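You operate a simulated robot arm through the tools that you are given. There is no shell and no other tool.

Carry out the task below with a simulated two-armed robot. There is one attempt and no reset: what you move stays moved.

## Task
Change the faulty board in the controller box for the one marked 16 KEYS.
Fine: switch off, draw the tray out, lay the old board on the bare cloth, seat the new one, shut the tray and switch on: the display reads LINKED.

It is judged by the outcome, as a careful person would: the job done as asked, and still so three seconds after it is handed in. It fails if anything else is knocked over, pushed out of place, dropped, spilled or broken. Flat cloth is picked up by pressing the open fingertips on it (5 to 10 N) and closing them slowly along it; thin cloth reads only 2 to 8 mm in the jaws.

## Robot
Two 7-joint arms with two-finger grippers on one trunk, on a base that drives. Base frame: it is fixed to the floor where the robot stands at the start and does not move with it; the origin is under the middle of the robot, x ahead of it, y to its left, z up. Lengths are in m, angles in degrees, forces in N, time in s.
The left shoulder is at the start at [0.078, 0.151, 0.888], the right one opposite. With the tool pointing down near the work surface each hand reaches from about 0.1 to 0.78 m from the robot's upright axis, wherever it stands, measured 20 degrees to its own side. Places, roughly: bare cloth [-3.6, 1.5, 0.8]; board nest [-3.4, 1.7, 0.8]; board tray [-3.4, 1.7, 0.8]; box switch [-3.5, 1.5, 0.8]; circuit board [-3.75, 1.5, 0.75]; loom plug [-3.25, 1.5, 0.75]; ribbon end [-3.4, 1.6, 0.8]; ribbon latch [-3.4, 1.6, 0.8]; status display [-3.5, 1.5, 0.8]. Payload 2.54 kg a hand.
Tool frame (each hand has its own): the origin (TCP) lies between the finger pads and is the grasp point; the fingertips stand 0.03 m ahead of it; z points along the fingers, y is the line along which they close. Largest opening 0.116 m; the body of the gripper starts 0.095 m behind the TCP.
Orientation is told as [roll, pitch, yaw] about the base's x, y, z axes, in that order, counted from this pose: with the fingers straight down and closing along the base's y, the tool's x points along the base's -x, its y along +y and its z along -z.

## Interface
- The arms move only by the tool send_rows. It takes "left_rows", "right_rows" or both (then of equal length, played together; a hand with none holds still); each is one flat list of numbers, 7 for each row, row after row: the shift along the tool's x, y, z in m, then the turn, a rotation vector about the tool's x, y, z in degrees, then the opening, from 0 (shut) to 1 (fully open). In form: [x, y, z, rx, ry, rz, claw, x, y, z, rx, ry, rz, claw, ...]. A call has 1 to 20 rows; each row shifts and turns the commanded pose from where the row before left it, along the tool's axes as they then stand. A row lasts 0.2 s, in which the tool goes at most 0.05 m and 8.6 degrees; a call with a longer step from one row to the next is refused whole, and so is a gripper value outside its range. Where a pose cannot be reached the arm comes as near as it can. A force on the tool above 40 N (or 10 N above the force at the start of the call, whichever is more), or a blocked arm, ends the call early, and 0.2 s more pass. The fingers move at their own pace (about 0.072 m/s each) and stop on an object; they squeeze with about 39 N. The grip force told is the motor's: it shows also when the fingers shut on nothing. Time passes only in rows, and 0.2 s behind the last, so rows that do not move let the fingers close. It gives the time, the measured TCP pose, the force on the tool (base axes), the opening and the grip force at its end, in the units of the frame above (readings bear some noise), with the torque about the TCP (base axes, N m) and any sound that the robot's microphone picked up, and new pictures: "show" is both (left out), scene, wrist or none (wrist: the cameras of the hands that moved).
- Cameras (640 x 400 px; columns grow to the right, rows downward): "scene" is now at [0.1562, 0.0014, 1.0704]; the picture's right is [0.01, -1.00, 0.00], its down [0.07, 0.00, -1.00] and it looks along [1.00, 0.01, 0.07] (base axes); focal length 214 px, centre (320, 200). "left" rides on the left gripper at [0.069, 0.015, -0.122] in its tool frame; the picture's right is [-0.21, 0.98, 0.00], its down [-0.83, -0.18, -0.53] and it looks along [-0.52, -0.11, 0.85] (tool axes); focal length 251 px, centre (320, 200). "right" rides on the right gripper at [0.069, -0.015, -0.122] in its tool frame; the picture's right is [0.22, 0.98, 0.00], its down [-0.83, 0.18, -0.53] and it looks along [-0.52, 0.11, 0.85] (tool axes); focal length 251 px, centre (320, 200). There is no depth. A picture from a camera that has moved, and an enlarged one, comes with that camera's place and axes in the base frame and with its lens.
- raise_lower(by): slides the trunk up (or, below 0, down) by that many m; the arms and the scene camera ride with it, the base frame stays. It gives what a move gives, with no picture.
- roll_base(legs): drives the robot by 1 to 6 legs, each [ahead, left, turn to the left] in m, m and degrees, along the robot's own axes; the way and the turn of a leg run together, so that a leg with both is an arc; at most 1.5 m and 180 degrees a leg. The arms and the cameras ride along, it lands a little off, and it stops where it bumps. It gives what a move gives, and a new picture of the scene camera.
- head_to(pan, tilt): turns the head with the scene camera to pan (to the left, within 80 degrees either way) and tilt (down, from -29 to 69), counted from straight ahead of the robot. It gives what a move gives, and a new picture of the scene camera.
- enlarge(camera, box): a new picture of the part [left, top, right, bottom] of that camera's present view, enlarged. It takes no simulated time.
- finish_job(): hands the job in; it is judged then, once.

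Nothing tells you exact positions but the pictures and the camera data. Unless the task says otherwise, let go and move clear before handing in.

The tools are called after "Emit:" as a command line: name --argument value ..., lists and objects as JSON in quotes. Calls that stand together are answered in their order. send_rows: Moves the arms, as the interface text tells. Its arguments: {"type":"object","properties":{"left_rows":{"type":"array"},"right_rows":{"type":"array"},"show":{"type":"string","enum":["both","scene","wrist","none"]}},"required":[]} The other tools are called the same way: raise_lower (by) slides the trunk up or down; roll_base (legs) drives the base; head_to (pan, tilt) turns the head that bears the scene camera; enlarge (camera, box) takes an enlarged picture of a part of a camera's view; finish_job () hands the job in.

At the start:

```text
clock: 0.0
left_eef_pos: [0.2958, 0.1529, 1.0803]
left_tcp_rot: [0.0, 0.0, 0.0]
left_contact_force: [-0.7, 0.1, 0.0]
left_ft_torque: [-0.02, 0.0, 0.04]
left_grip_width: 0.1159
left_gripper_force: 0.0
right_eef_pos: [0.3804, -0.1443, 1.08]
right_tcp_rot: [0.1, 0.1, -0.1]
right_contact_force: [-0.6, 0.3, 0.1]
right_ft_torque: [0.02, 0.02, -0.04]
right_grip_width: 0.116
right_gripper_force: 0.0
trunk travel left (down, up): [-0.125, 0.164]
robot x, y, heading: [0.0021, 0.0015, -0.4]
head pan, tilt: [0.6, -4.0]
```

scene: 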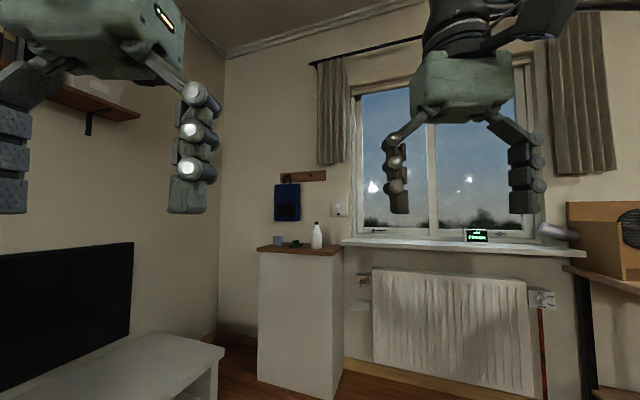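
right: 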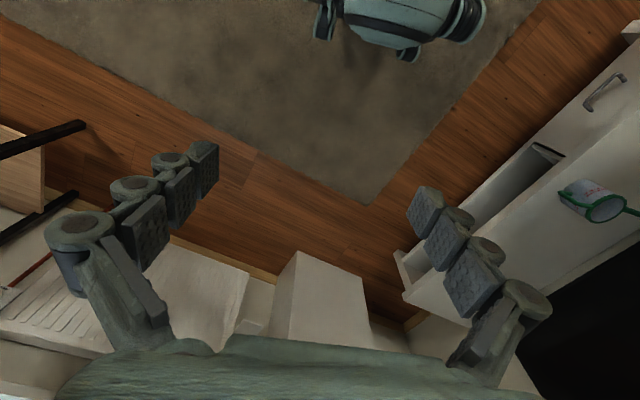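
left: 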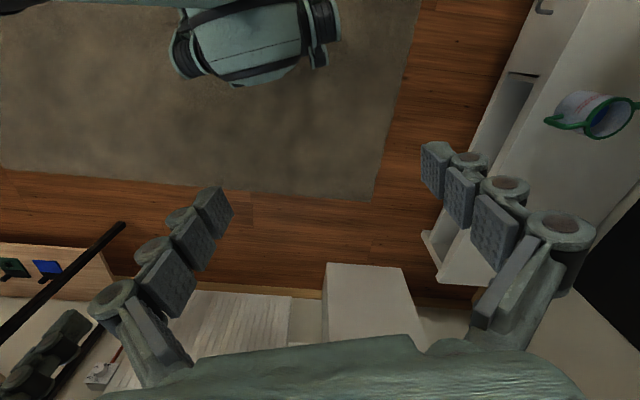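

I see a room with a window, a radiator and a shelf ahead. The work place is behind the robot, near x -3.5, y 1.6, so I look around first before driving.

Emit:
head_to --pan 80 --tilt 20

Emit:
head_to --pan -80 --tilt 20

```text
clock: 1.5
left_eef_pos: [0.2966, 0.1539, 1.0798]
left_tcp_rot: [0.0, -0.1, 0.0]
left_contact_force: [0.1, 0.1, 0.0]
left_ft_torque: [-0.01, -0.03, 0.0]
left_grip_width: 0.116
left_gripper_force: 0.1
right_eef_pos: [0.3815, -0.1441, 1.0809]
right_tcp_rot: [0.1, 0.0, 0.0]
right_contact_force: [0.4, -0.1, 0.1]
right_ft_torque: [-0.01, -0.01, 0.0]
right_grip_width: 0.1163
right_gripper_force: 0.0
trunk travel left (down, up): [-0.125, 0.164]
robot x, y, heading: [0.0013, 0.0032, -0.0]
head pan, tilt: [80.0, 20.0]
camera scene: at [0.0843, 0.0921, 1.0319], right [0.98, -0.17, 0.0], down [-0.06, -0.34, -0.94], along [0.16, 0.93, -0.34], focal length 214 px, centre (320, 200)
```

scene: 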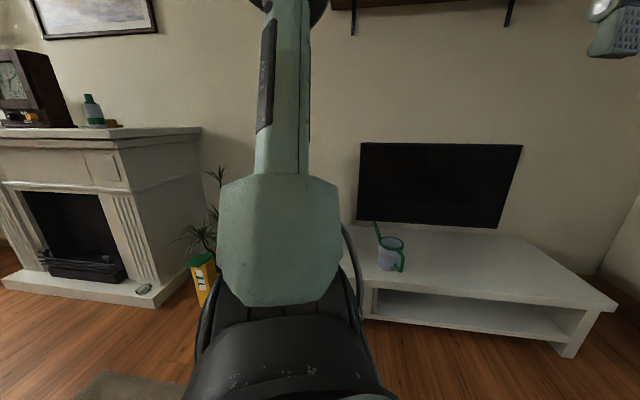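

```text
clock: 4.0
left_eef_pos: [0.2957, 0.1535, 1.0797]
left_tcp_rot: [0.0, 0.1, 0.0]
left_contact_force: [0.4, 0.1, 0.6]
left_ft_torque: [0.01, 0.03, 0.02]
left_grip_width: 0.1162
left_gripper_force: 0.0
right_eef_pos: [0.3822, -0.1438, 1.0804]
right_tcp_rot: [0.1, -0.1, -0.1]
right_contact_force: [0.6, -0.7, 1.1]
right_ft_torque: [-0.02, 0.06, -0.03]
right_grip_width: 0.116
right_gripper_force: 0.1
trunk travel left (down, up): [-0.125, 0.164]
robot x, y, heading: [-0.0038, -0.001, -0.2]
head pan, tilt: [-80.0, 20.0]
camera scene: at [0.0843, -0.0913, 1.0319], right [-0.98, -0.17, 0.0], down [-0.06, 0.34, -0.94], along [0.16, -0.93, -0.34], focal length 214 px, centre (320, 200)
```

scene: 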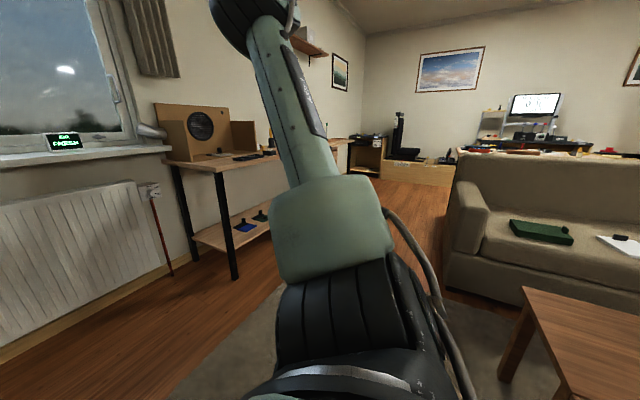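

To the left there is a TV bench, a planter and a fireplace; to the right a sofa, a table and a desk. I turn in place to see behind me.

Emit:
head_to --pan 0 --tilt 15

Emit:
roll_base --legs '[[0, 0, 155]]'

```text
clock: 5.5
left_eef_pos: [0.2957, 0.1539, 1.0804]
left_tcp_rot: [-0.1, -0.1, 0.0]
left_contact_force: [0.2, 0.2, 0.1]
left_ft_torque: [0.02, 0.0, -0.01]
left_grip_width: 0.1158
left_gripper_force: 0.1
right_eef_pos: [0.3795, -0.1438, 1.0808]
right_tcp_rot: [0.1, 0.1, 0.0]
right_contact_force: [-0.9, -0.5, 1.0]
right_ft_torque: [0.01, 0.01, 0.0]
right_grip_width: 0.1157
right_gripper_force: 0.2
trunk travel left (down, up): [-0.125, 0.164]
robot x, y, heading: [0.0009, 0.002, -0.0]
head pan, tilt: [0.0, 15.0]
camera scene: at [0.1615, 0.0003, 1.0401], right [0.0, -1.0, 0.0], down [-0.26, 0.0, -0.97], along [0.97, 0.0, -0.26], focal length 214 px, centre (320, 200)
```

scene: 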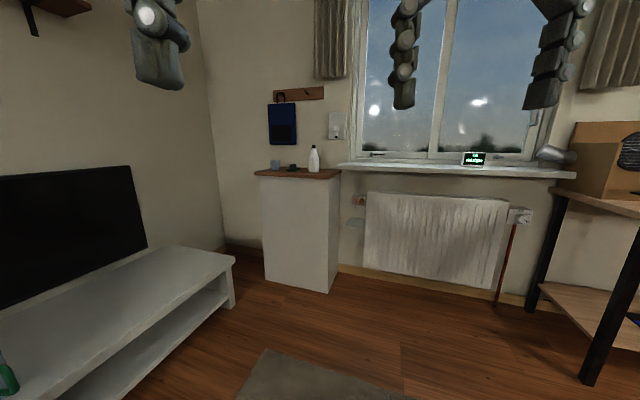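

```text
clock: 12.4
left_eef_pos: [-0.3331, -0.0084, 1.0811]
left_tcp_rot: [-0.1, 0.0, 154.0]
left_contact_force: [-0.6, 1.1, 0.3]
left_ft_torque: [-0.01, -0.02, 0.0]
left_grip_width: 0.1162
left_gripper_force: 0.0
right_eef_pos: [-0.2795, 0.2962, 1.08]
right_tcp_rot: [0.0, 0.0, 153.8]
right_contact_force: [-0.2, 0.2, 0.2]
right_ft_torque: [0.03, 0.0, -0.02]
right_grip_width: 0.1161
right_gripper_force: 0.0
trunk travel left (down, up): [-0.125, 0.164]
robot x, y, heading: [0.0027, 0.0012, 154.1]
head pan, tilt: [0.0, 15.0]
camera scene: at [-0.145, 0.0711, 1.0401], right [0.44, 0.9, 0.0], down [0.23, -0.11, -0.97], along [-0.87, 0.42, -0.26], focal length 214 px, centre (320, 200)
```

scene: 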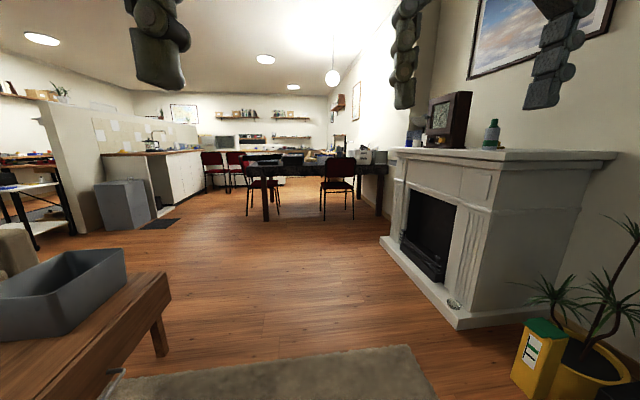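

Beyond the fireplace is a dark table with red chairs, which should be the work table at about x -3.5, y 1.6. I enlarge it.

Emit:
enlarge --camera "scene" --box '[180, 110, 420, 260]'

```text
2.67 times, centred on (300, 185) of scene
camera zoom: at [-0.145, 0.0711, 1.0401], right [0.44, 0.9, 0.0], down [0.23, -0.11, -0.97], along [-0.87, 0.42, -0.26], focal length 572 px, centre (373, 240)
```

zoom: 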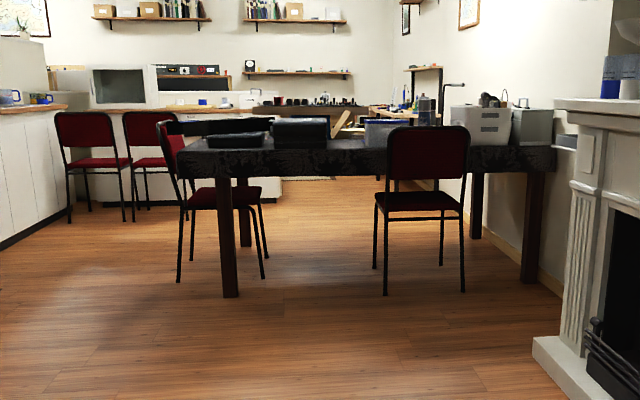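

The dark table is tilted about 17° in the base frame and spans roughly x -2.5 to -3.9, y 0.6 to 2.4. The way is clear, so I drive ahead and look closer.

Emit:
roll_base --legs '[[1.2, 0, 0]]'

Emit:
enlarge --camera "scene" --box '[160, 100, 460, 287]'

```text
clock: 18.5
left_eef_pos: [-1.4119, 0.5266, 1.0795]
left_tcp_rot: [0.0, 0.1, 153.5]
left_contact_force: [0.5, 0.1, 0.2]
left_ft_torque: [0.06, 0.0, -0.01]
left_grip_width: 0.1158
left_gripper_force: 0.0
right_eef_pos: [-1.3554, 0.8305, 1.0798]
right_tcp_rot: [0.1, 0.0, 153.6]
right_contact_force: [0.1, -0.5, 0.1]
right_ft_torque: [0.0, 0.01, 0.01]
right_grip_width: 0.1158
right_gripper_force: 0.1
trunk travel left (down, up): [-0.125, 0.164]
robot x, y, heading: [-1.0776, 0.532, 153.4]
head pan, tilt: [0.0, 15.0]
camera scene: at [-1.2231, 0.604, 1.04], right [0.45, 0.9, 0.0], down [0.23, -0.12, -0.97], along [-0.86, 0.43, -0.26], focal length 214 px, centre (320, 200)
```

scene: 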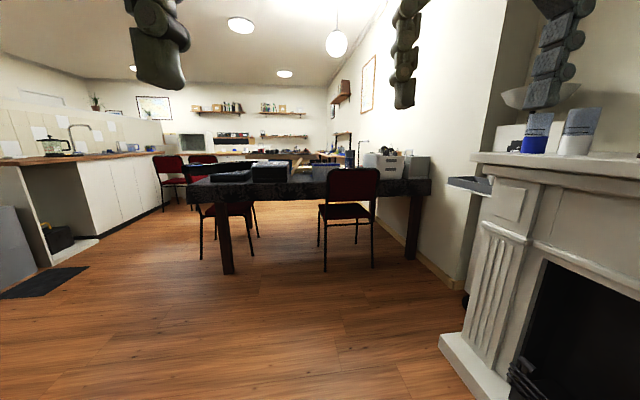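

```text
2.13 times, centred on (310, 194) of scene
camera zoom: at [-1.2231, 0.604, 1.04], right [0.45, 0.9, 0.0], down [0.23, -0.12, -0.97], along [-0.86, 0.43, -0.26], focal length 458 px, centre (341, 214)
```

zoom: 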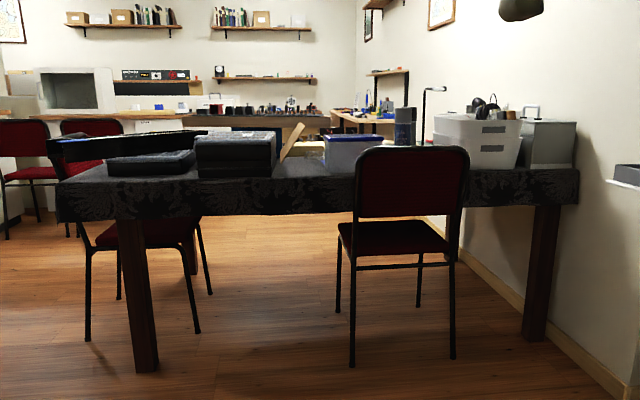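

The box should be at the far side of this table, near (-3.5, 1.5). I raise the trunk to see over things.

Emit:
raise_lower --by 0.16

Emit:
enlarge --camera "scene" --box '[160, 120, 460, 307]'

```text
clock: 20.4
left_eef_pos: [-1.4128, 0.5259, 1.2393]
left_tcp_rot: [0.0, 0.0, 153.5]
left_contact_force: [0.8, 0.2, -0.7]
left_ft_torque: [-0.02, -0.03, 0.02]
left_grip_width: 0.116
left_gripper_force: 0.0
right_eef_pos: [-1.3553, 0.8302, 1.239]
right_tcp_rot: [0.1, 0.0, 153.4]
right_contact_force: [0.2, 0.9, 0.4]
right_ft_torque: [0.0, 0.03, -0.01]
right_grip_width: 0.1161
right_gripper_force: 0.2
trunk travel left (down, up): [-0.285, 0.004]
robot x, y, heading: [-1.0808, 0.5304, 153.4]
head pan, tilt: [0.0, 15.0]
```

```text
2.13 times, centred on (310, 214) of scene
camera zoom: at [-1.2232, 0.604, 1.2], right [0.45, 0.9, 0.0], down [0.23, -0.12, -0.97], along [-0.86, 0.43, -0.26], focal length 458 px, centre (341, 171)
```

zoom: 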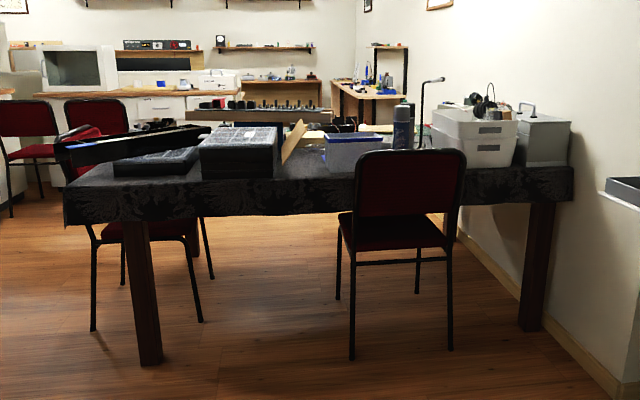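

The box lies behind the black case on the table's far side. I will go round the left end of the table, between the chair and the counter; first I turn that way and look.

Emit:
roll_base --legs '[[0, 0, 42]]'

```text
clock: 22.8
left_eef_pos: [-1.3226, 0.3047, 1.2408]
left_tcp_rot: [0.0, 0.1, -164.5]
left_contact_force: [-0.4, 0.1, 0.7]
left_ft_torque: [0.0, 0.03, 0.0]
left_grip_width: 0.116
left_gripper_force: 0.0
right_eef_pos: [-1.4852, 0.567, 1.2398]
right_tcp_rot: [0.1, 0.0, -164.4]
right_contact_force: [0.2, -0.3, 0.1]
right_ft_torque: [0.01, 0.03, 0.01]
right_grip_width: 0.116
right_gripper_force: 0.0
trunk travel left (down, up): [-0.285, 0.004]
robot x, y, heading: [-1.0771, 0.5331, -164.5]
head pan, tilt: [0.0, 15.0]
camera scene: at [-1.234, 0.4884, 1.2001], right [-0.27, 0.96, 0.0], down [0.25, 0.07, -0.97], along [-0.93, -0.26, -0.26], focal length 214 px, centre (320, 200)
```

scene: 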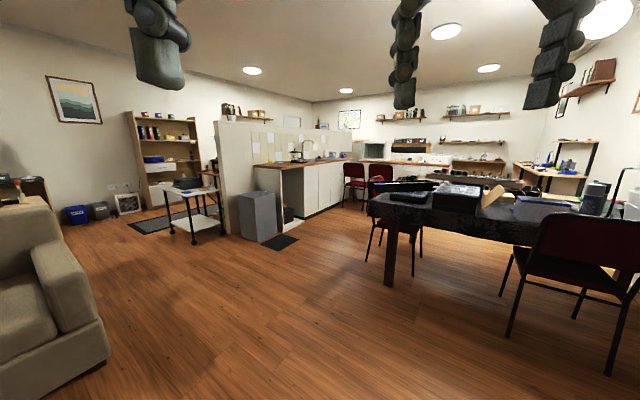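

The way between the chair (leg at about (-3.31, 0.42)) and the mat (-3.6, -0.45) is clear. I drive through it.

Emit:
roll_base --legs '[[0, 0, 4], [1.5, 0, 0], [0, 0, -13], [0.95, 0, 0], [0, 0, -25]]'

```text
clock: 37.3
left_eef_pos: [-3.7507, -0.1302, 1.2413]
left_tcp_rot: [0.0, 0.1, 161.9]
left_contact_force: [0.6, -0.1, 0.4]
left_ft_torque: [0.0, 0.0, -0.01]
left_grip_width: 0.116
left_gripper_force: 0.0
right_eef_pos: [-3.7404, 0.1785, 1.2407]
right_tcp_rot: [0.1, 0.0, 161.9]
right_contact_force: [-0.4, -0.1, 0.3]
right_ft_torque: [0.02, 0.0, -0.01]
right_grip_width: 0.1159
right_gripper_force: 0.1
trunk travel left (down, up): [-0.285, 0.004]
robot x, y, heading: [-3.4251, -0.0734, 161.8]
head pan, tilt: [0.0, 15.0]
camera scene: at [-3.5762, -0.0259, 1.2001], right [0.31, 0.95, 0.0], down [0.25, -0.08, -0.97], along [-0.92, 0.3, -0.26], focal length 214 px, centre (320, 200)
```

scene: 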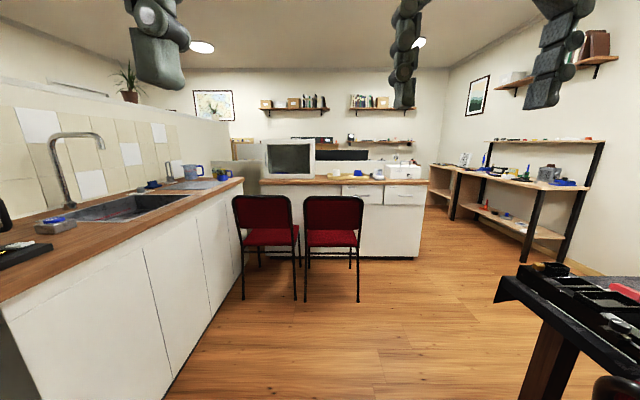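

I see the counter on the left and open floor behind the table. I turn the head right to see the table's far side.

Emit:
head_to --pan -60 --tilt 20

```text
clock: 38.6
left_eef_pos: [-3.7517, -0.1302, 1.2413]
left_tcp_rot: [0.0, 0.0, 161.8]
left_contact_force: [0.1, -0.6, -0.4]
left_ft_torque: [0.0, -0.01, 0.01]
left_grip_width: 0.1162
left_gripper_force: 0.0
right_eef_pos: [-3.7411, 0.1801, 1.2402]
right_tcp_rot: [0.2, 0.0, 161.9]
right_contact_force: [0.0, -0.2, 0.1]
right_ft_torque: [-0.02, -0.01, -0.01]
right_grip_width: 0.1159
right_gripper_force: 0.1
trunk travel left (down, up): [-0.285, 0.004]
robot x, y, heading: [-3.4213, -0.0798, 161.9]
head pan, tilt: [-60.0, 20.0]
camera scene: at [-3.5067, 0.0361, 1.1919], right [0.98, 0.21, 0.0], down [0.07, -0.33, -0.94], along [-0.19, 0.92, -0.34], focal length 214 px, centre (320, 200)
```

scene: 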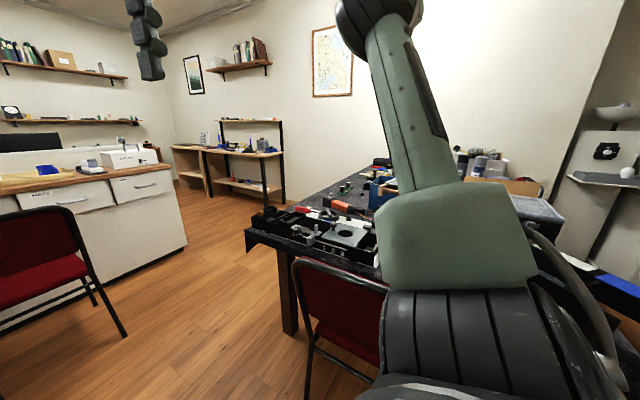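

The far edge of the table runs from about (-3.98, 0.76) to (-3.44, 2.5). I drive round the corner to stand off that edge, facing it.

Emit:
head_to --pan 0 --tilt 25

Emit:
roll_base --legs '[[1.13, 0, 0], [0, 0, -80]]'

```text
clock: 39.9
left_eef_pos: [-3.7523, -0.13, 1.2403]
left_tcp_rot: [0.0, 0.0, 161.8]
left_contact_force: [0.9, -0.4, -0.9]
left_ft_torque: [0.01, 0.02, 0.0]
left_grip_width: 0.116
left_gripper_force: 0.1
right_eef_pos: [-3.7398, 0.1793, 1.2401]
right_tcp_rot: [0.1, 0.0, 161.9]
right_contact_force: [-0.4, 0.4, -0.6]
right_ft_torque: [0.01, 0.0, 0.0]
right_grip_width: 0.116
right_gripper_force: 0.2
trunk travel left (down, up): [-0.285, 0.004]
robot x, y, heading: [-3.4209, -0.0731, 162.0]
head pan, tilt: [0.0, 25.0]
camera scene: at [-3.575, -0.0264, 1.1838], right [0.31, 0.95, 0.0], down [0.4, -0.13, -0.91], along [-0.86, 0.28, -0.42], focal length 214 px, centre (320, 200)
```

scene: 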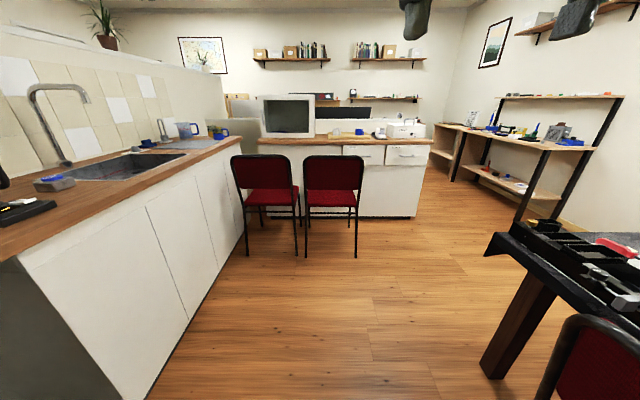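

```text
clock: 49.1
left_eef_pos: [-4.5991, 0.5886, 1.2408]
left_tcp_rot: [0.0, -0.1, 81.5]
left_contact_force: [-1.1, -0.7, 0.3]
left_ft_torque: [-0.01, -0.04, -0.03]
left_grip_width: 0.116
left_gripper_force: 0.0
right_eef_pos: [-4.2919, 0.6287, 1.2407]
right_tcp_rot: [0.1, 0.1, 81.4]
right_contact_force: [0.2, -0.5, -0.2]
right_ft_torque: [0.0, -0.01, -0.01]
right_grip_width: 0.1158
right_gripper_force: 0.1
trunk travel left (down, up): [-0.285, 0.004]
robot x, y, heading: [-4.496, 0.2739, 81.5]
head pan, tilt: [0.0, 25.0]
camera scene: at [-4.4678, 0.4315, 1.1838], right [0.99, -0.15, 0.0], down [-0.06, -0.42, -0.91], along [0.14, 0.9, -0.42], focal length 214 px, centre (320, 200)
```

scene: 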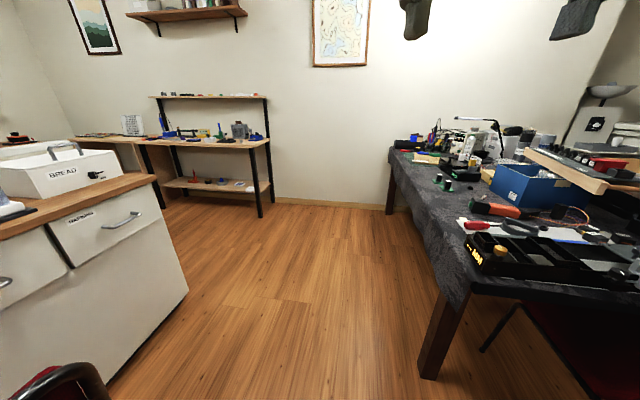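

Emit:
enlarge --camera "scene" --box '[380, 100, 640, 300]'

Emit:
roll_base --legs '[[1.45, 0, 0], [0, 0, -98]]'

```text
2.00 times, centred on (510, 200) of scene
camera zoom: at [-4.4678, 0.4315, 1.1838], right [0.99, -0.15, 0.0], down [-0.06, -0.42, -0.91], along [0.14, 0.9, -0.42], focal length 429 px, centre (-60, 200)
```

zoom: 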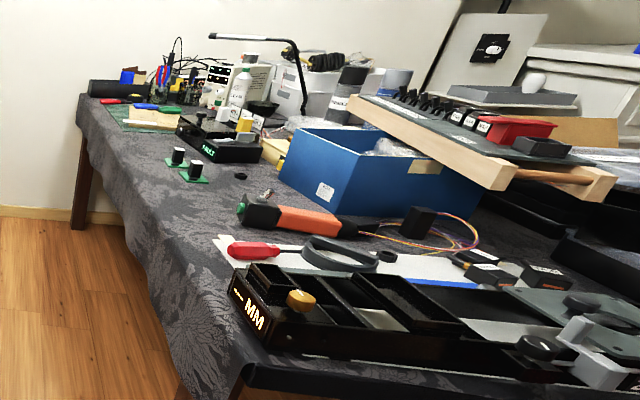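

```text
clock: 60.6
left_eef_pos: [-3.95, 1.7835, 1.2394]
left_tcp_rot: [-0.1, 0.0, -15.7]
left_contact_force: [-0.8, 0.0, 1.0]
left_ft_torque: [0.0, -0.02, 0.0]
left_grip_width: 0.1162
left_gripper_force: 0.1
right_eef_pos: [-3.9485, 1.4743, 1.2402]
right_tcp_rot: [0.1, 0.0, -15.8]
right_contact_force: [0.4, -0.2, -0.2]
right_ft_torque: [0.01, 0.01, 0.03]
right_grip_width: 0.1161
right_gripper_force: 0.0
trunk travel left (down, up): [-0.285, 0.004]
robot x, y, heading: [-4.2715, 1.7152, -15.7]
head pan, tilt: [0.0, 25.0]
camera scene: at [-4.1223, 1.6729, 1.1838], right [-0.27, -0.96, 0.0], down [-0.41, 0.11, -0.91], along [0.87, -0.24, -0.42], focal length 214 px, centre (320, 200)
```

scene: 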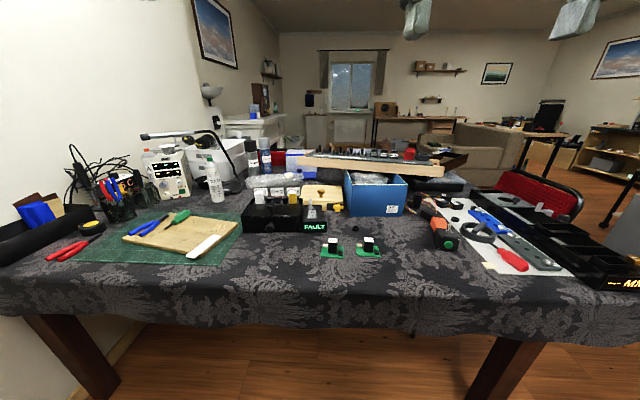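

I now face the table's far side: the controller box with a FAULT display is in the middle, and two circuit boards lie in front of it on the cloth. I look closer.

Emit:
enlarge --camera "scene" --box '[220, 160, 460, 310]'

Emit:
enlarge --camera "scene" --box '[230, 180, 390, 280]'

```text
2.67 times, centred on (340, 235) of scene
camera zoom: at [-4.1223, 1.6729, 1.1838], right [-0.27, -0.96, 0.0], down [-0.41, 0.11, -0.91], along [0.87, -0.24, -0.42], focal length 572 px, centre (267, 107)
```

zoom: 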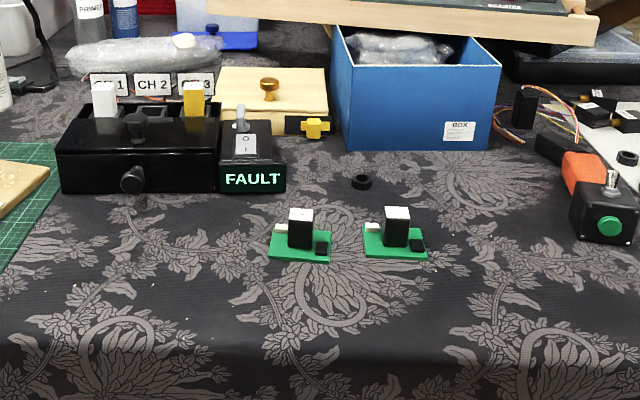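

```text
4.00 times, centred on (310, 230) of scene
camera zoom: at [-4.1223, 1.6729, 1.1838], right [-0.27, -0.96, 0.0], down [-0.41, 0.11, -0.91], along [0.87, -0.24, -0.42], focal length 858 px, centre (360, 80)
```

zoom: 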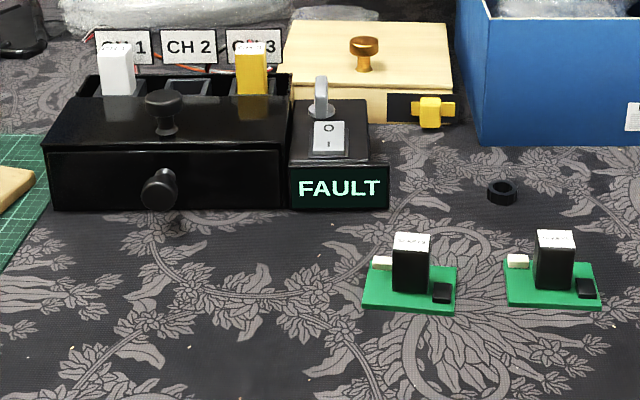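

The box's display is at about (-3.49, 1.52), the tray knob at about (-3.45, 1.67) and the two spare boards near (-3.63, 1.49) and (-3.65, 1.39). I roll slightly nearer and tilt the head down.

Emit:
roll_base --legs '[[0.22, 0, 0]]'

Emit:
head_to --pan 0 --tilt 45

```text
clock: 62.3
left_eef_pos: [-3.7396, 1.7243, 1.2404]
left_tcp_rot: [0.1, 0.1, -15.6]
left_contact_force: [0.3, 0.1, 0.3]
left_ft_torque: [0.02, -0.01, -0.02]
left_grip_width: 0.1159
left_gripper_force: 0.0
right_eef_pos: [-3.7381, 1.4158, 1.2405]
right_tcp_rot: [0.0, 0.0, -15.7]
right_contact_force: [-0.2, 0.2, 0.1]
right_ft_torque: [0.0, 0.03, -0.03]
right_grip_width: 0.1159
right_gripper_force: 0.2
trunk travel left (down, up): [-0.285, 0.004]
robot x, y, heading: [-4.0652, 1.6564, -15.5]
head pan, tilt: [0.0, 25.0]
camera scene: at [-3.9117, 1.6141, 1.1837], right [-0.27, -0.96, 0.0], down [-0.41, 0.11, -0.91], along [0.87, -0.24, -0.42], focal length 214 px, centre (320, 200)
```

scene: 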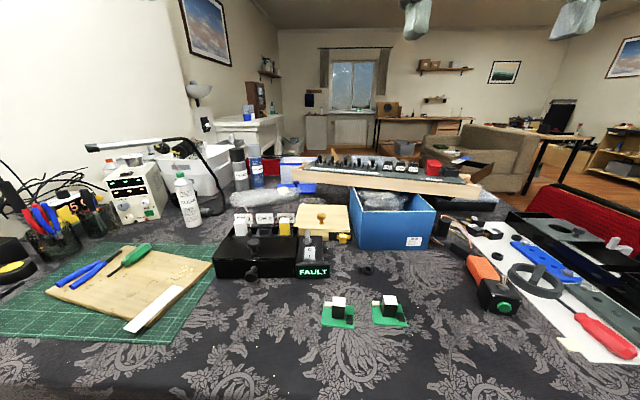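

```text
clock: 63.1
left_eef_pos: [-3.7404, 1.7237, 1.2409]
left_tcp_rot: [-0.1, 0.0, -15.6]
left_contact_force: [0.1, 0.1, -0.5]
left_ft_torque: [-0.01, 0.01, 0.01]
left_grip_width: 0.1159
left_gripper_force: 0.1
right_eef_pos: [-3.7388, 1.4151, 1.2404]
right_tcp_rot: [0.1, 0.0, -15.7]
right_contact_force: [-0.3, 0.9, -0.1]
right_ft_torque: [0.0, 0.0, -0.01]
right_grip_width: 0.116
right_gripper_force: 0.1
trunk travel left (down, up): [-0.285, 0.004]
robot x, y, heading: [-4.0653, 1.6544, -15.5]
head pan, tilt: [0.0, 45.0]
camera scene: at [-3.9227, 1.6171, 1.1533], right [-0.27, -0.96, 0.0], down [-0.68, 0.19, -0.71], along [0.68, -0.19, -0.71], focal length 214 px, centre (320, 200)
```

scene: 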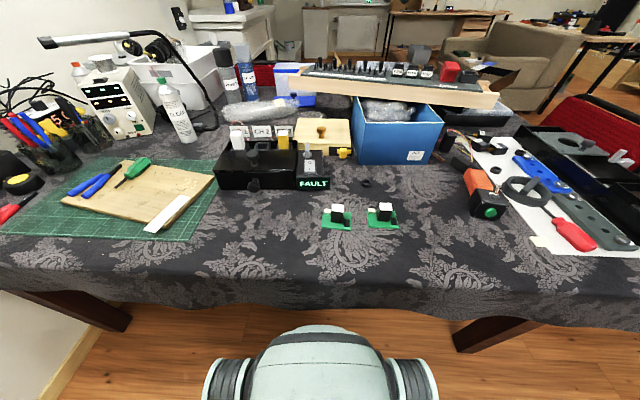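

Emit:
enlarge --camera "scene" --box '[205, 110, 365, 210]'

Emit:
enlarge --camera "scene" --box '[300, 180, 420, 255]'

Emit:
enlarge --camera "scene" --box '[420, 110, 640, 260]'

```text
4.00 times, centred on (285, 160) of scene
camera zoom: at [-3.9227, 1.6171, 1.1533], right [-0.27, -0.96, 0.0], down [-0.68, 0.19, -0.71], along [0.68, -0.19, -0.71], focal length 858 px, centre (460, 360)
```

zoom: 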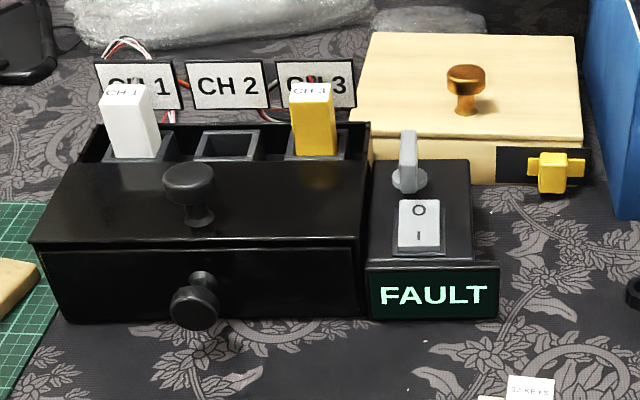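

```text
5.33 times, centred on (360, 218) of scene
camera zoom: at [-3.9227, 1.6171, 1.1533], right [-0.27, -0.96, 0.0], down [-0.68, 0.19, -0.71], along [0.68, -0.19, -0.71], focal length 1144 px, centre (107, 107)
```

zoom: 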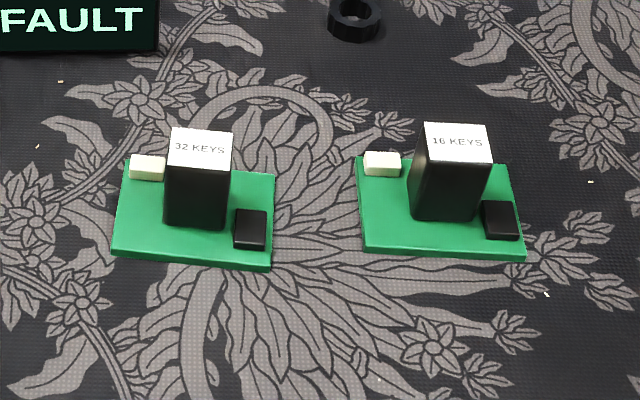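

```text
2.67 times, centred on (530, 185) of scene
camera zoom: at [-3.9227, 1.6171, 1.1533], right [-0.27, -0.96, 0.0], down [-0.68, 0.19, -0.71], along [0.68, -0.19, -0.71], focal length 572 px, centre (-240, 240)
```

zoom: 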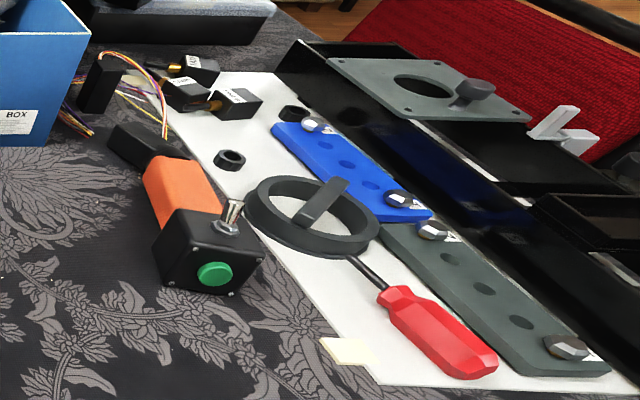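

The right-hand board is marked 16 KEYS (the left one says 32 KEYS). The box has a front tray knob, a top knob, a rocker switch (O far, I near) and a grey lever. I bring the left hand over it to look with its camera.

Emit:
send_rows --left_rows '[-0.026, -0.004, 0.033, 0, 0, 0, 1, -0.026, -0.004, 0.033, 0, 0, 0, 1, -0.026, -0.004, 0.033, 0, 0, 0, 1, -0.026, -0.004, 0.033, 0, 0, 0, 1, -0.026, -0.004, 0.033, 0, 0, 0, 1, -0.026, -0.004, 0.033, 0, 0, 0, 1, -0.026, -0.004, 0.033, 0, 0, 0, 1, -0.026, -0.004, 0.033, 0, 0, 0, 1]'

```text
clock: 64.9
left_eef_pos: [-3.5486, 1.6375, 0.9762]
left_tcp_rot: [0.0, 0.0, -15.6]
left_contact_force: [0.7, 0.3, 0.1]
left_ft_torque: [-0.02, 0.02, 0.01]
left_grip_width: 0.1157
left_gripper_force: 0.2
right_eef_pos: [-3.7381, 1.4159, 1.2399]
right_tcp_rot: [0.1, 0.2, -15.6]
right_contact_force: [0.0, 0.8, -0.4]
right_ft_torque: [-0.03, 0.0, 0.04]
right_grip_width: 0.116
right_gripper_force: 0.0
trunk travel left (down, up): [-0.285, 0.004]
robot x, y, heading: [-4.0645, 1.6592, -15.5]
head pan, tilt: [0.0, 45.0]
camera scene: at [-3.9219, 1.6171, 1.1531], right [-0.27, -0.96, 0.0], down [-0.68, 0.19, -0.71], along [0.68, -0.19, -0.71], focal length 214 px, centre (320, 200)
camera left: at [-3.6108, 1.6704, 1.0989], right [0.47, 0.88, 0.0], down [0.75, -0.4, 0.53], along [0.47, -0.25, -0.85], focal length 251 px, centre (320, 200)
```

scene: 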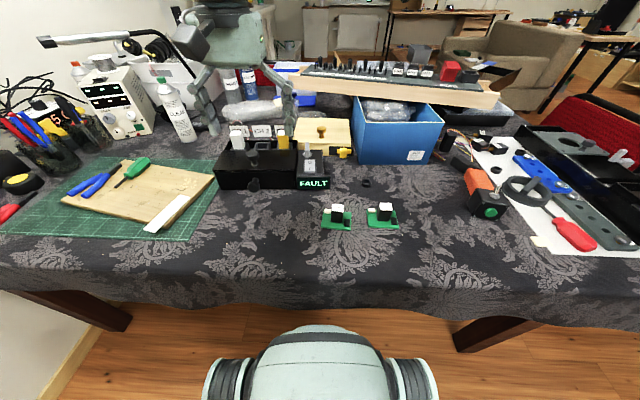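
left: 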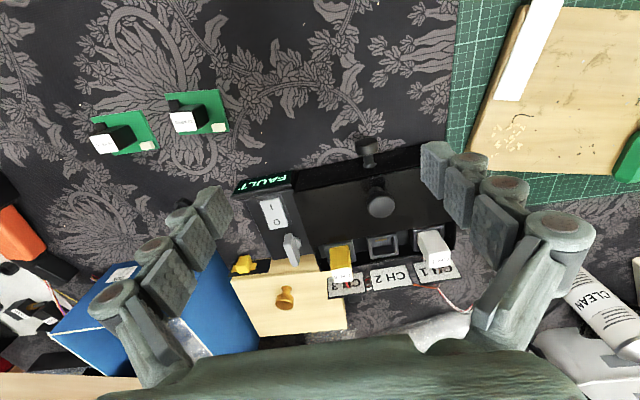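

The left wrist view shows the box from above (upside down). I enlarge the switch and lid.

Emit:
enlarge --camera "left" --box '[220, 130, 460, 300]'

Emit:
enlarge --camera "left" --box '[230, 160, 330, 270]'

```text
2.35 times, centred on (340, 215) of left
camera zoom: at [-3.6108, 1.6704, 1.0989], right [0.47, 0.88, 0.0], down [0.75, -0.4, 0.53], along [0.47, -0.25, -0.85], focal length 592 px, centre (273, 165)
```

zoom: 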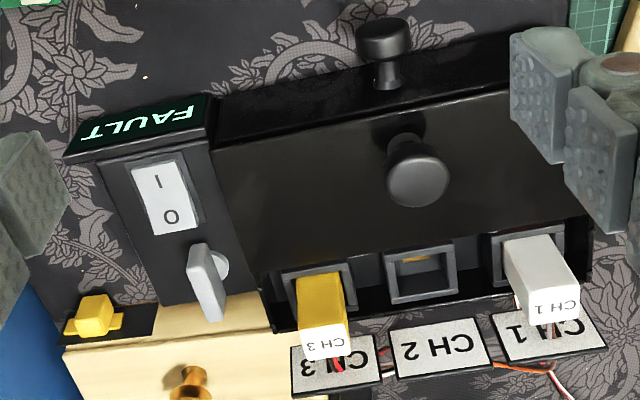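

```text
3.64 times, centred on (280, 215) of left
camera zoom: at [-3.6108, 1.6704, 1.0989], right [0.47, 0.88, 0.0], down [0.75, -0.4, 0.53], along [0.47, -0.25, -0.85], focal length 914 px, centre (466, 146)
```

zoom: 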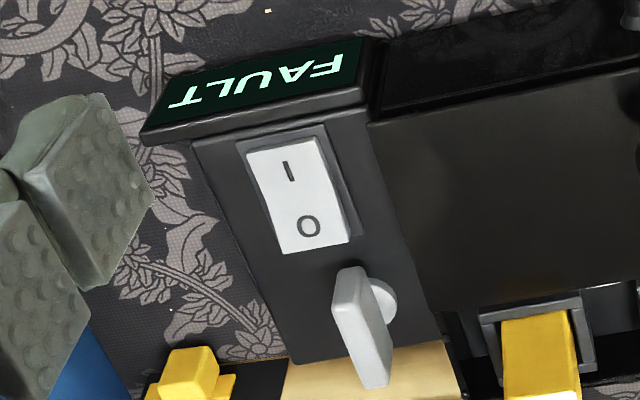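

The rocker's O end is at about f 0.63 m ahead and 0.03 m left of the robot, at z ≈ 0.815. I close the left fingers and place them over the O end.

Emit:
send_rows --left_rows '[-0.021, -0.015, 0, 0, 0, 0, 0, -0.021, -0.015, 0, 0, 0, 0, 0, -0.021, -0.015, 0, 0, 0, 0, 0, -0.021, -0.015, 0, 0, 0, 0, 0, -0.021, -0.015, 0, 0, 0, 0, 0, -0.02, -0.015, 0, 0, 0, 0, 0, 0, 0, 0.03, 0, 0, 0, 0, 0, 0, 0.03, 0, 0, 0, 0, 0, 0, 0.03, 0, 0, 0, 0, 0, 0, 0.01, 0, 0, 0, 0]'

Emit:
enlarge --camera "scene" --box '[225, 110, 385, 210]'

```text
clock: 67.1
left_eef_pos: [-3.496, 1.6227, 0.8669]
left_tcp_rot: [-0.2, -0.1, -15.6]
left_contact_force: [0.1, -1.5, -0.7]
left_ft_torque: [-0.02, -0.01, 0.01]
left_grip_width: 0.0
left_gripper_force: 28.2
left hand out of reach, approached as far as the arm can: row 2, 3, 4, 5, 6, 10
right_eef_pos: [-3.7379, 1.4156, 1.2404]
right_tcp_rot: [0.1, 0.1, -15.7]
right_contact_force: [-0.9, -0.3, -0.3]
right_ft_torque: [-0.01, 0.02, -0.01]
right_grip_width: 0.1159
right_gripper_force: 0.2
trunk travel left (down, up): [-0.285, 0.004]
robot x, y, heading: [-4.0653, 1.6574, -15.6]
head pan, tilt: [0.0, 45.0]
camera scene: at [-3.9227, 1.6172, 1.1533], right [-0.27, -0.96, 0.0], down [-0.68, 0.19, -0.71], along [0.68, -0.19, -0.71], focal length 214 px, centre (320, 200)
camera left: at [-3.5596, 1.6577, 0.9891], right [0.47, 0.88, 0.0], down [0.75, -0.4, 0.54], along [0.47, -0.25, -0.84], focal length 251 px, centre (320, 200)
```

scene: 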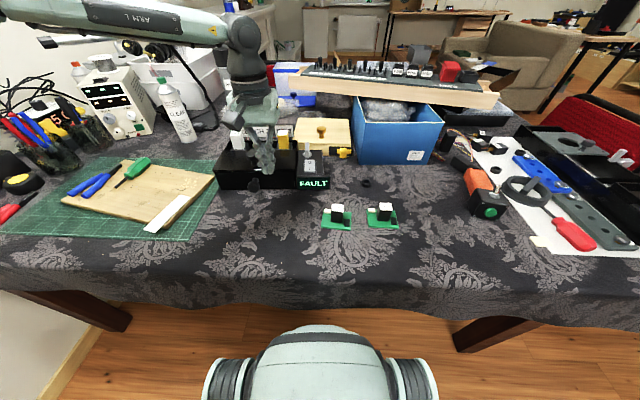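
left: 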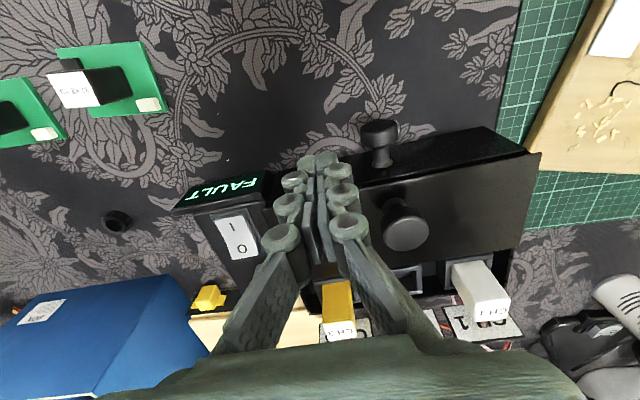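

```text
4.00 times, centred on (305, 160) of scene
camera zoom: at [-3.9227, 1.6172, 1.1533], right [-0.27, -0.96, 0.0], down [-0.68, 0.19, -0.71], along [0.68, -0.19, -0.71], focal length 858 px, centre (380, 360)
```

zoom: 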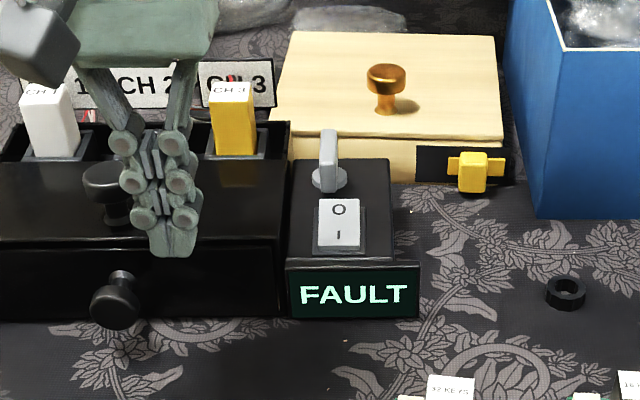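

The arm ran out of reach with the trunk so high. I lift the hand clear, then lower the trunk a little and roll nearer.

Emit:
send_rows --left_rows '[0, 0, -0.04, 0, 0, 0, 0, 0, 0, -0.04, 0, 0, 0, 0, 0, 0, -0.04, 0, 0, 0, 0, 0.03, 0.0, -0.03, 0, 0, 0, 0, 0.03, 0.0, -0.03, 0, 0, 0, 0, 0.03, 0.0, -0.03, 0, 0, 0, 0, 0.03, 0.0, 0, 0, 0, 0, 0]' --show "none"

Emit:
roll_base --legs '[[0.11, 0, 0]]'

```text
clock: 68.7
left_eef_pos: [-3.6131, 1.6579, 1.0764]
left_tcp_rot: [0.0, 0.0, -15.6]
left_contact_force: [0.1, 0.0, -0.1]
left_ft_torque: [0.01, -0.01, -0.01]
left_grip_width: 0.0
left_gripper_force: 28.6
right_eef_pos: [-3.7381, 1.4158, 1.2411]
right_tcp_rot: [0.1, 0.0, -15.8]
right_contact_force: [-0.7, -0.5, 0.3]
right_ft_torque: [-0.02, 0.01, -0.02]
right_grip_width: 0.1161
right_gripper_force: 0.1
trunk travel left (down, up): [-0.285, 0.004]
robot x, y, heading: [-4.0649, 1.6542, -15.5]
head pan, tilt: [0.0, 45.0]
```

```text
clock: 69.9
left_eef_pos: [-3.5064, 1.6268, 1.0767]
left_tcp_rot: [-0.1, 0.1, -15.7]
left_contact_force: [0.7, -0.2, -1.1]
left_ft_torque: [-0.01, 0.05, -0.04]
left_grip_width: 0.0
left_gripper_force: 28.9
right_eef_pos: [-3.6311, 1.3852, 1.2401]
right_tcp_rot: [0.2, 0.1, -15.7]
right_contact_force: [0.3, 0.0, -0.2]
right_ft_torque: [0.0, 0.08, 0.02]
right_grip_width: 0.1162
right_gripper_force: 0.1
trunk travel left (down, up): [-0.285, 0.004]
robot x, y, heading: [-3.9636, 1.628, -15.8]
head pan, tilt: [0.0, 45.0]
camera scene: at [-3.8161, 1.5871, 1.1531], right [-0.27, -0.96, 0.0], down [-0.68, 0.19, -0.71], along [0.68, -0.19, -0.71], focal length 214 px, centre (320, 200)
```

scene: 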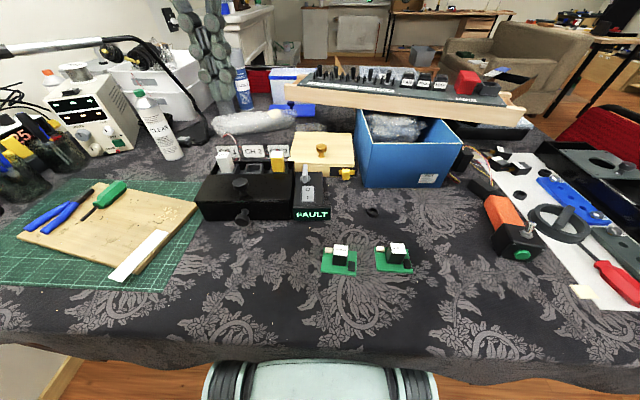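

I'm now closer without bumping. I lower the trunk 0.1 m for better reach; the hands stay well clear of the table.

Emit:
raise_lower --by -0.1

Emit:
enlarge --camera "scene" --box '[185, 110, 345, 210]'

Emit:
enlarge --camera "left" --box '[200, 130, 440, 280]'

```text
clock: 71.2
left_eef_pos: [-3.5065, 1.6262, 0.9772]
left_tcp_rot: [-0.1, 0.0, -15.7]
left_contact_force: [0.4, 0.2, -0.4]
left_ft_torque: [0.02, 0.0, 0.03]
left_grip_width: 0.0
left_gripper_force: 29.1
right_eef_pos: [-3.6328, 1.3858, 1.1405]
right_tcp_rot: [0.0, 0.0, -15.6]
right_contact_force: [-0.3, 0.1, 0.0]
right_ft_torque: [0.02, 0.04, 0.0]
right_grip_width: 0.116
right_gripper_force: 0.1
trunk travel left (down, up): [-0.185, 0.104]
robot x, y, heading: [-3.9609, 1.6245, -15.8]
head pan, tilt: [0.0, 45.0]
```

```text
4.00 times, centred on (265, 160) of scene
camera zoom: at [-3.8171, 1.5873, 1.0534], right [-0.27, -0.96, 0.0], down [-0.68, 0.19, -0.71], along [0.68, -0.19, -0.71], focal length 858 px, centre (540, 360)
```

zoom: 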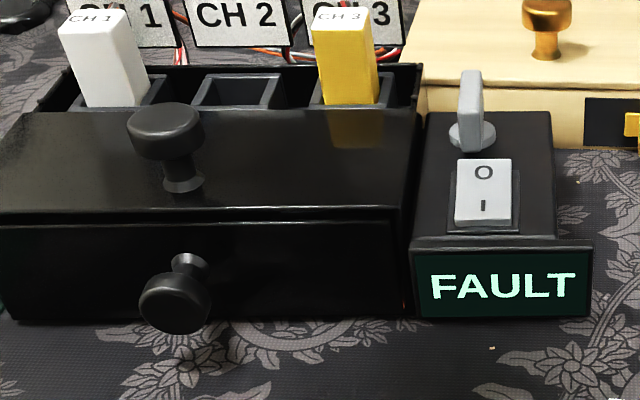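

```text
2.67 times, centred on (320, 205) of left
camera zoom: at [-3.5699, 1.6599, 1.1001], right [0.47, 0.88, 0.0], down [0.75, -0.4, 0.53], along [0.47, -0.25, -0.84], focal length 670 px, centre (320, 187)
```

zoom: 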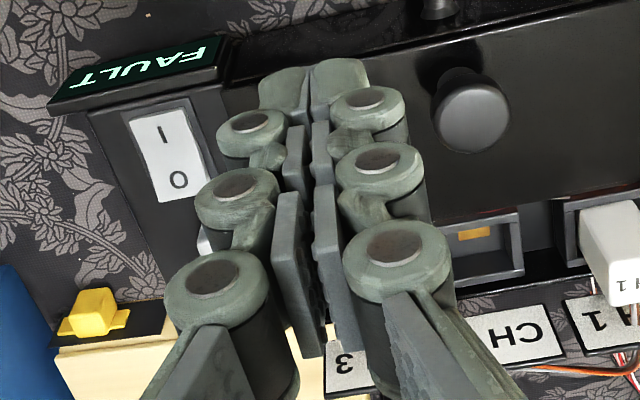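

Now the reach should do. I move the closed left fingers over the O end of the rocker and check before pressing.

Emit:
send_rows --left_rows '[-0.021, -0.0232, 0, 0, 0, 0, 0, -0.021, -0.0232, 0, 0, 0, 0, 0, -0.021, -0.0232, 0, 0, 0, 0, 0, -0.021, -0.0232, 0, 0, 0, 0, 0, 0, 0, 0.035, 0, 0, 0, 0, 0, 0, 0.035, 0, 0, 0, 0, 0, 0, 0.03, 0, 0, 0, 0, 0, 0, 0, 0, 0, 0, 0]'

Emit:
enlarge --camera "scene" --box '[220, 110, 380, 210]'

Emit:
enlarge --camera "left" --box '[200, 100, 440, 250]'

```text
clock: 73.0
left_eef_pos: [-3.475, 1.5905, 0.8651]
left_tcp_rot: [0.1, 0.1, -15.7]
left_contact_force: [-0.6, 0.2, 0.2]
left_ft_torque: [0.03, 0.01, 0.01]
left_grip_width: 0.0
left_gripper_force: 28.6
left hand out of reach, approached as far as the arm can: row 2, 3, 4
right_eef_pos: [-3.6335, 1.3857, 1.1411]
right_tcp_rot: [0.1, -0.1, -15.7]
right_contact_force: [-0.5, -0.1, -0.1]
right_ft_torque: [0.03, -0.01, 0.01]
right_grip_width: 0.116
right_gripper_force: 0.0
trunk travel left (down, up): [-0.185, 0.104]
robot x, y, heading: [-3.9603, 1.6272, -15.8]
head pan, tilt: [0.0, 45.0]
camera scene: at [-3.817, 1.5873, 1.0533], right [-0.27, -0.96, 0.0], down [-0.68, 0.19, -0.71], along [0.68, -0.19, -0.71], focal length 214 px, centre (320, 200)
camera left: at [-3.5394, 1.6239, 0.9881], right [0.47, 0.88, 0.0], down [0.75, -0.4, 0.53], along [0.47, -0.25, -0.85], focal length 251 px, centre (320, 200)
```

scene: 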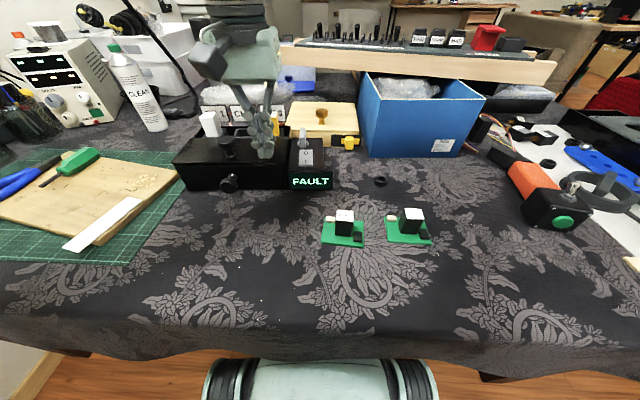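
left: 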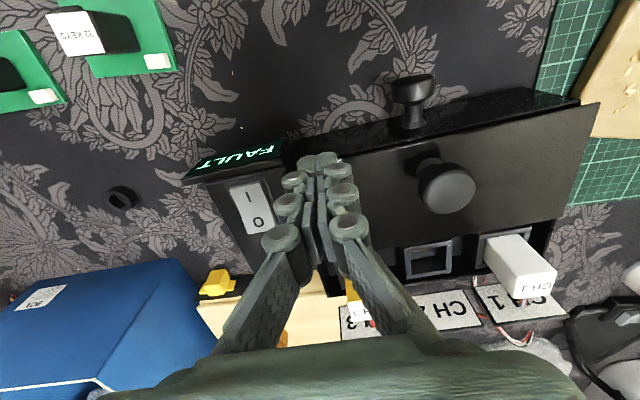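

```text
4.00 times, centred on (300, 160) of scene
camera zoom: at [-3.817, 1.5873, 1.0533], right [-0.27, -0.96, 0.0], down [-0.68, 0.19, -0.71], along [0.68, -0.19, -0.71], focal length 858 px, centre (400, 360)
```

zoom: 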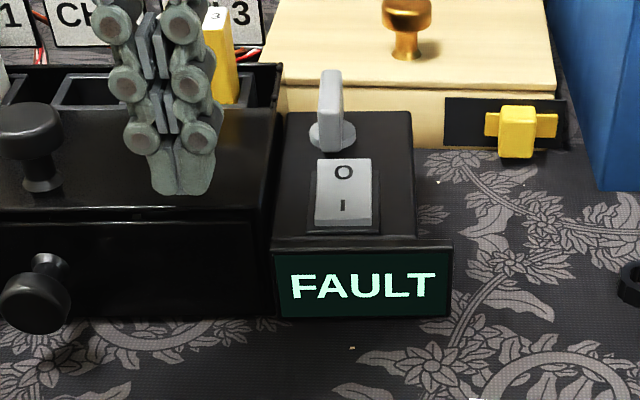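

```text
2.67 times, centred on (320, 175) of left
camera zoom: at [-3.5394, 1.6239, 0.9881], right [0.47, 0.88, 0.0], down [0.75, -0.4, 0.53], along [0.47, -0.25, -0.85], focal length 670 px, centre (320, 267)
```

zoom: 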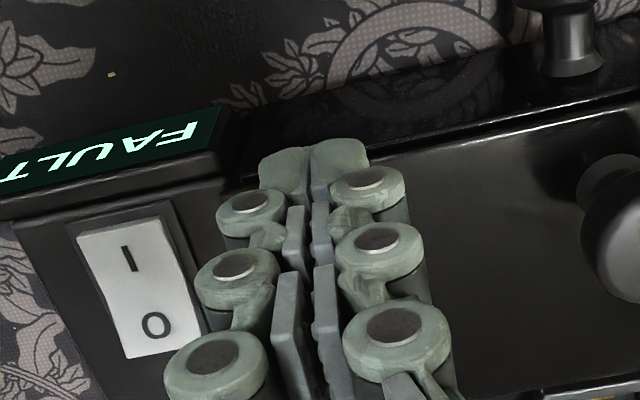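

The hand stopped short at f 0.476, left 0.096. I try again from this lower height in small steps, staying clear of the lid.

Emit:
send_rows --left_rows '[0, -0.02, -0.01, 0, 0, 0, 0, 0, -0.02, 0, 0, 0, 0, 0, -0.01, -0.015, 0, 0, 0, 0, 0]' --show "none"

```text
clock: 73.8
left_eef_pos: [-3.4818, 1.5717, 0.8748]
left_tcp_rot: [0.0, 0.0, -15.7]
left_contact_force: [0.2, 0.9, 0.0]
left_ft_torque: [-0.06, 0.0, 0.0]
left_grip_width: 0.0001
left_gripper_force: 28.9
left hand out of reach, approached as far as the arm can: row 2, 3
right_eef_pos: [-3.6325, 1.3861, 1.1403]
right_tcp_rot: [0.0, -0.1, -15.6]
right_contact_force: [0.0, 0.0, -0.4]
right_ft_torque: [-0.02, 0.05, 0.01]
right_grip_width: 0.116
right_gripper_force: 0.1
trunk travel left (down, up): [-0.185, 0.104]
robot x, y, heading: [-3.959, 1.6276, -15.6]
head pan, tilt: [0.0, 45.0]
```

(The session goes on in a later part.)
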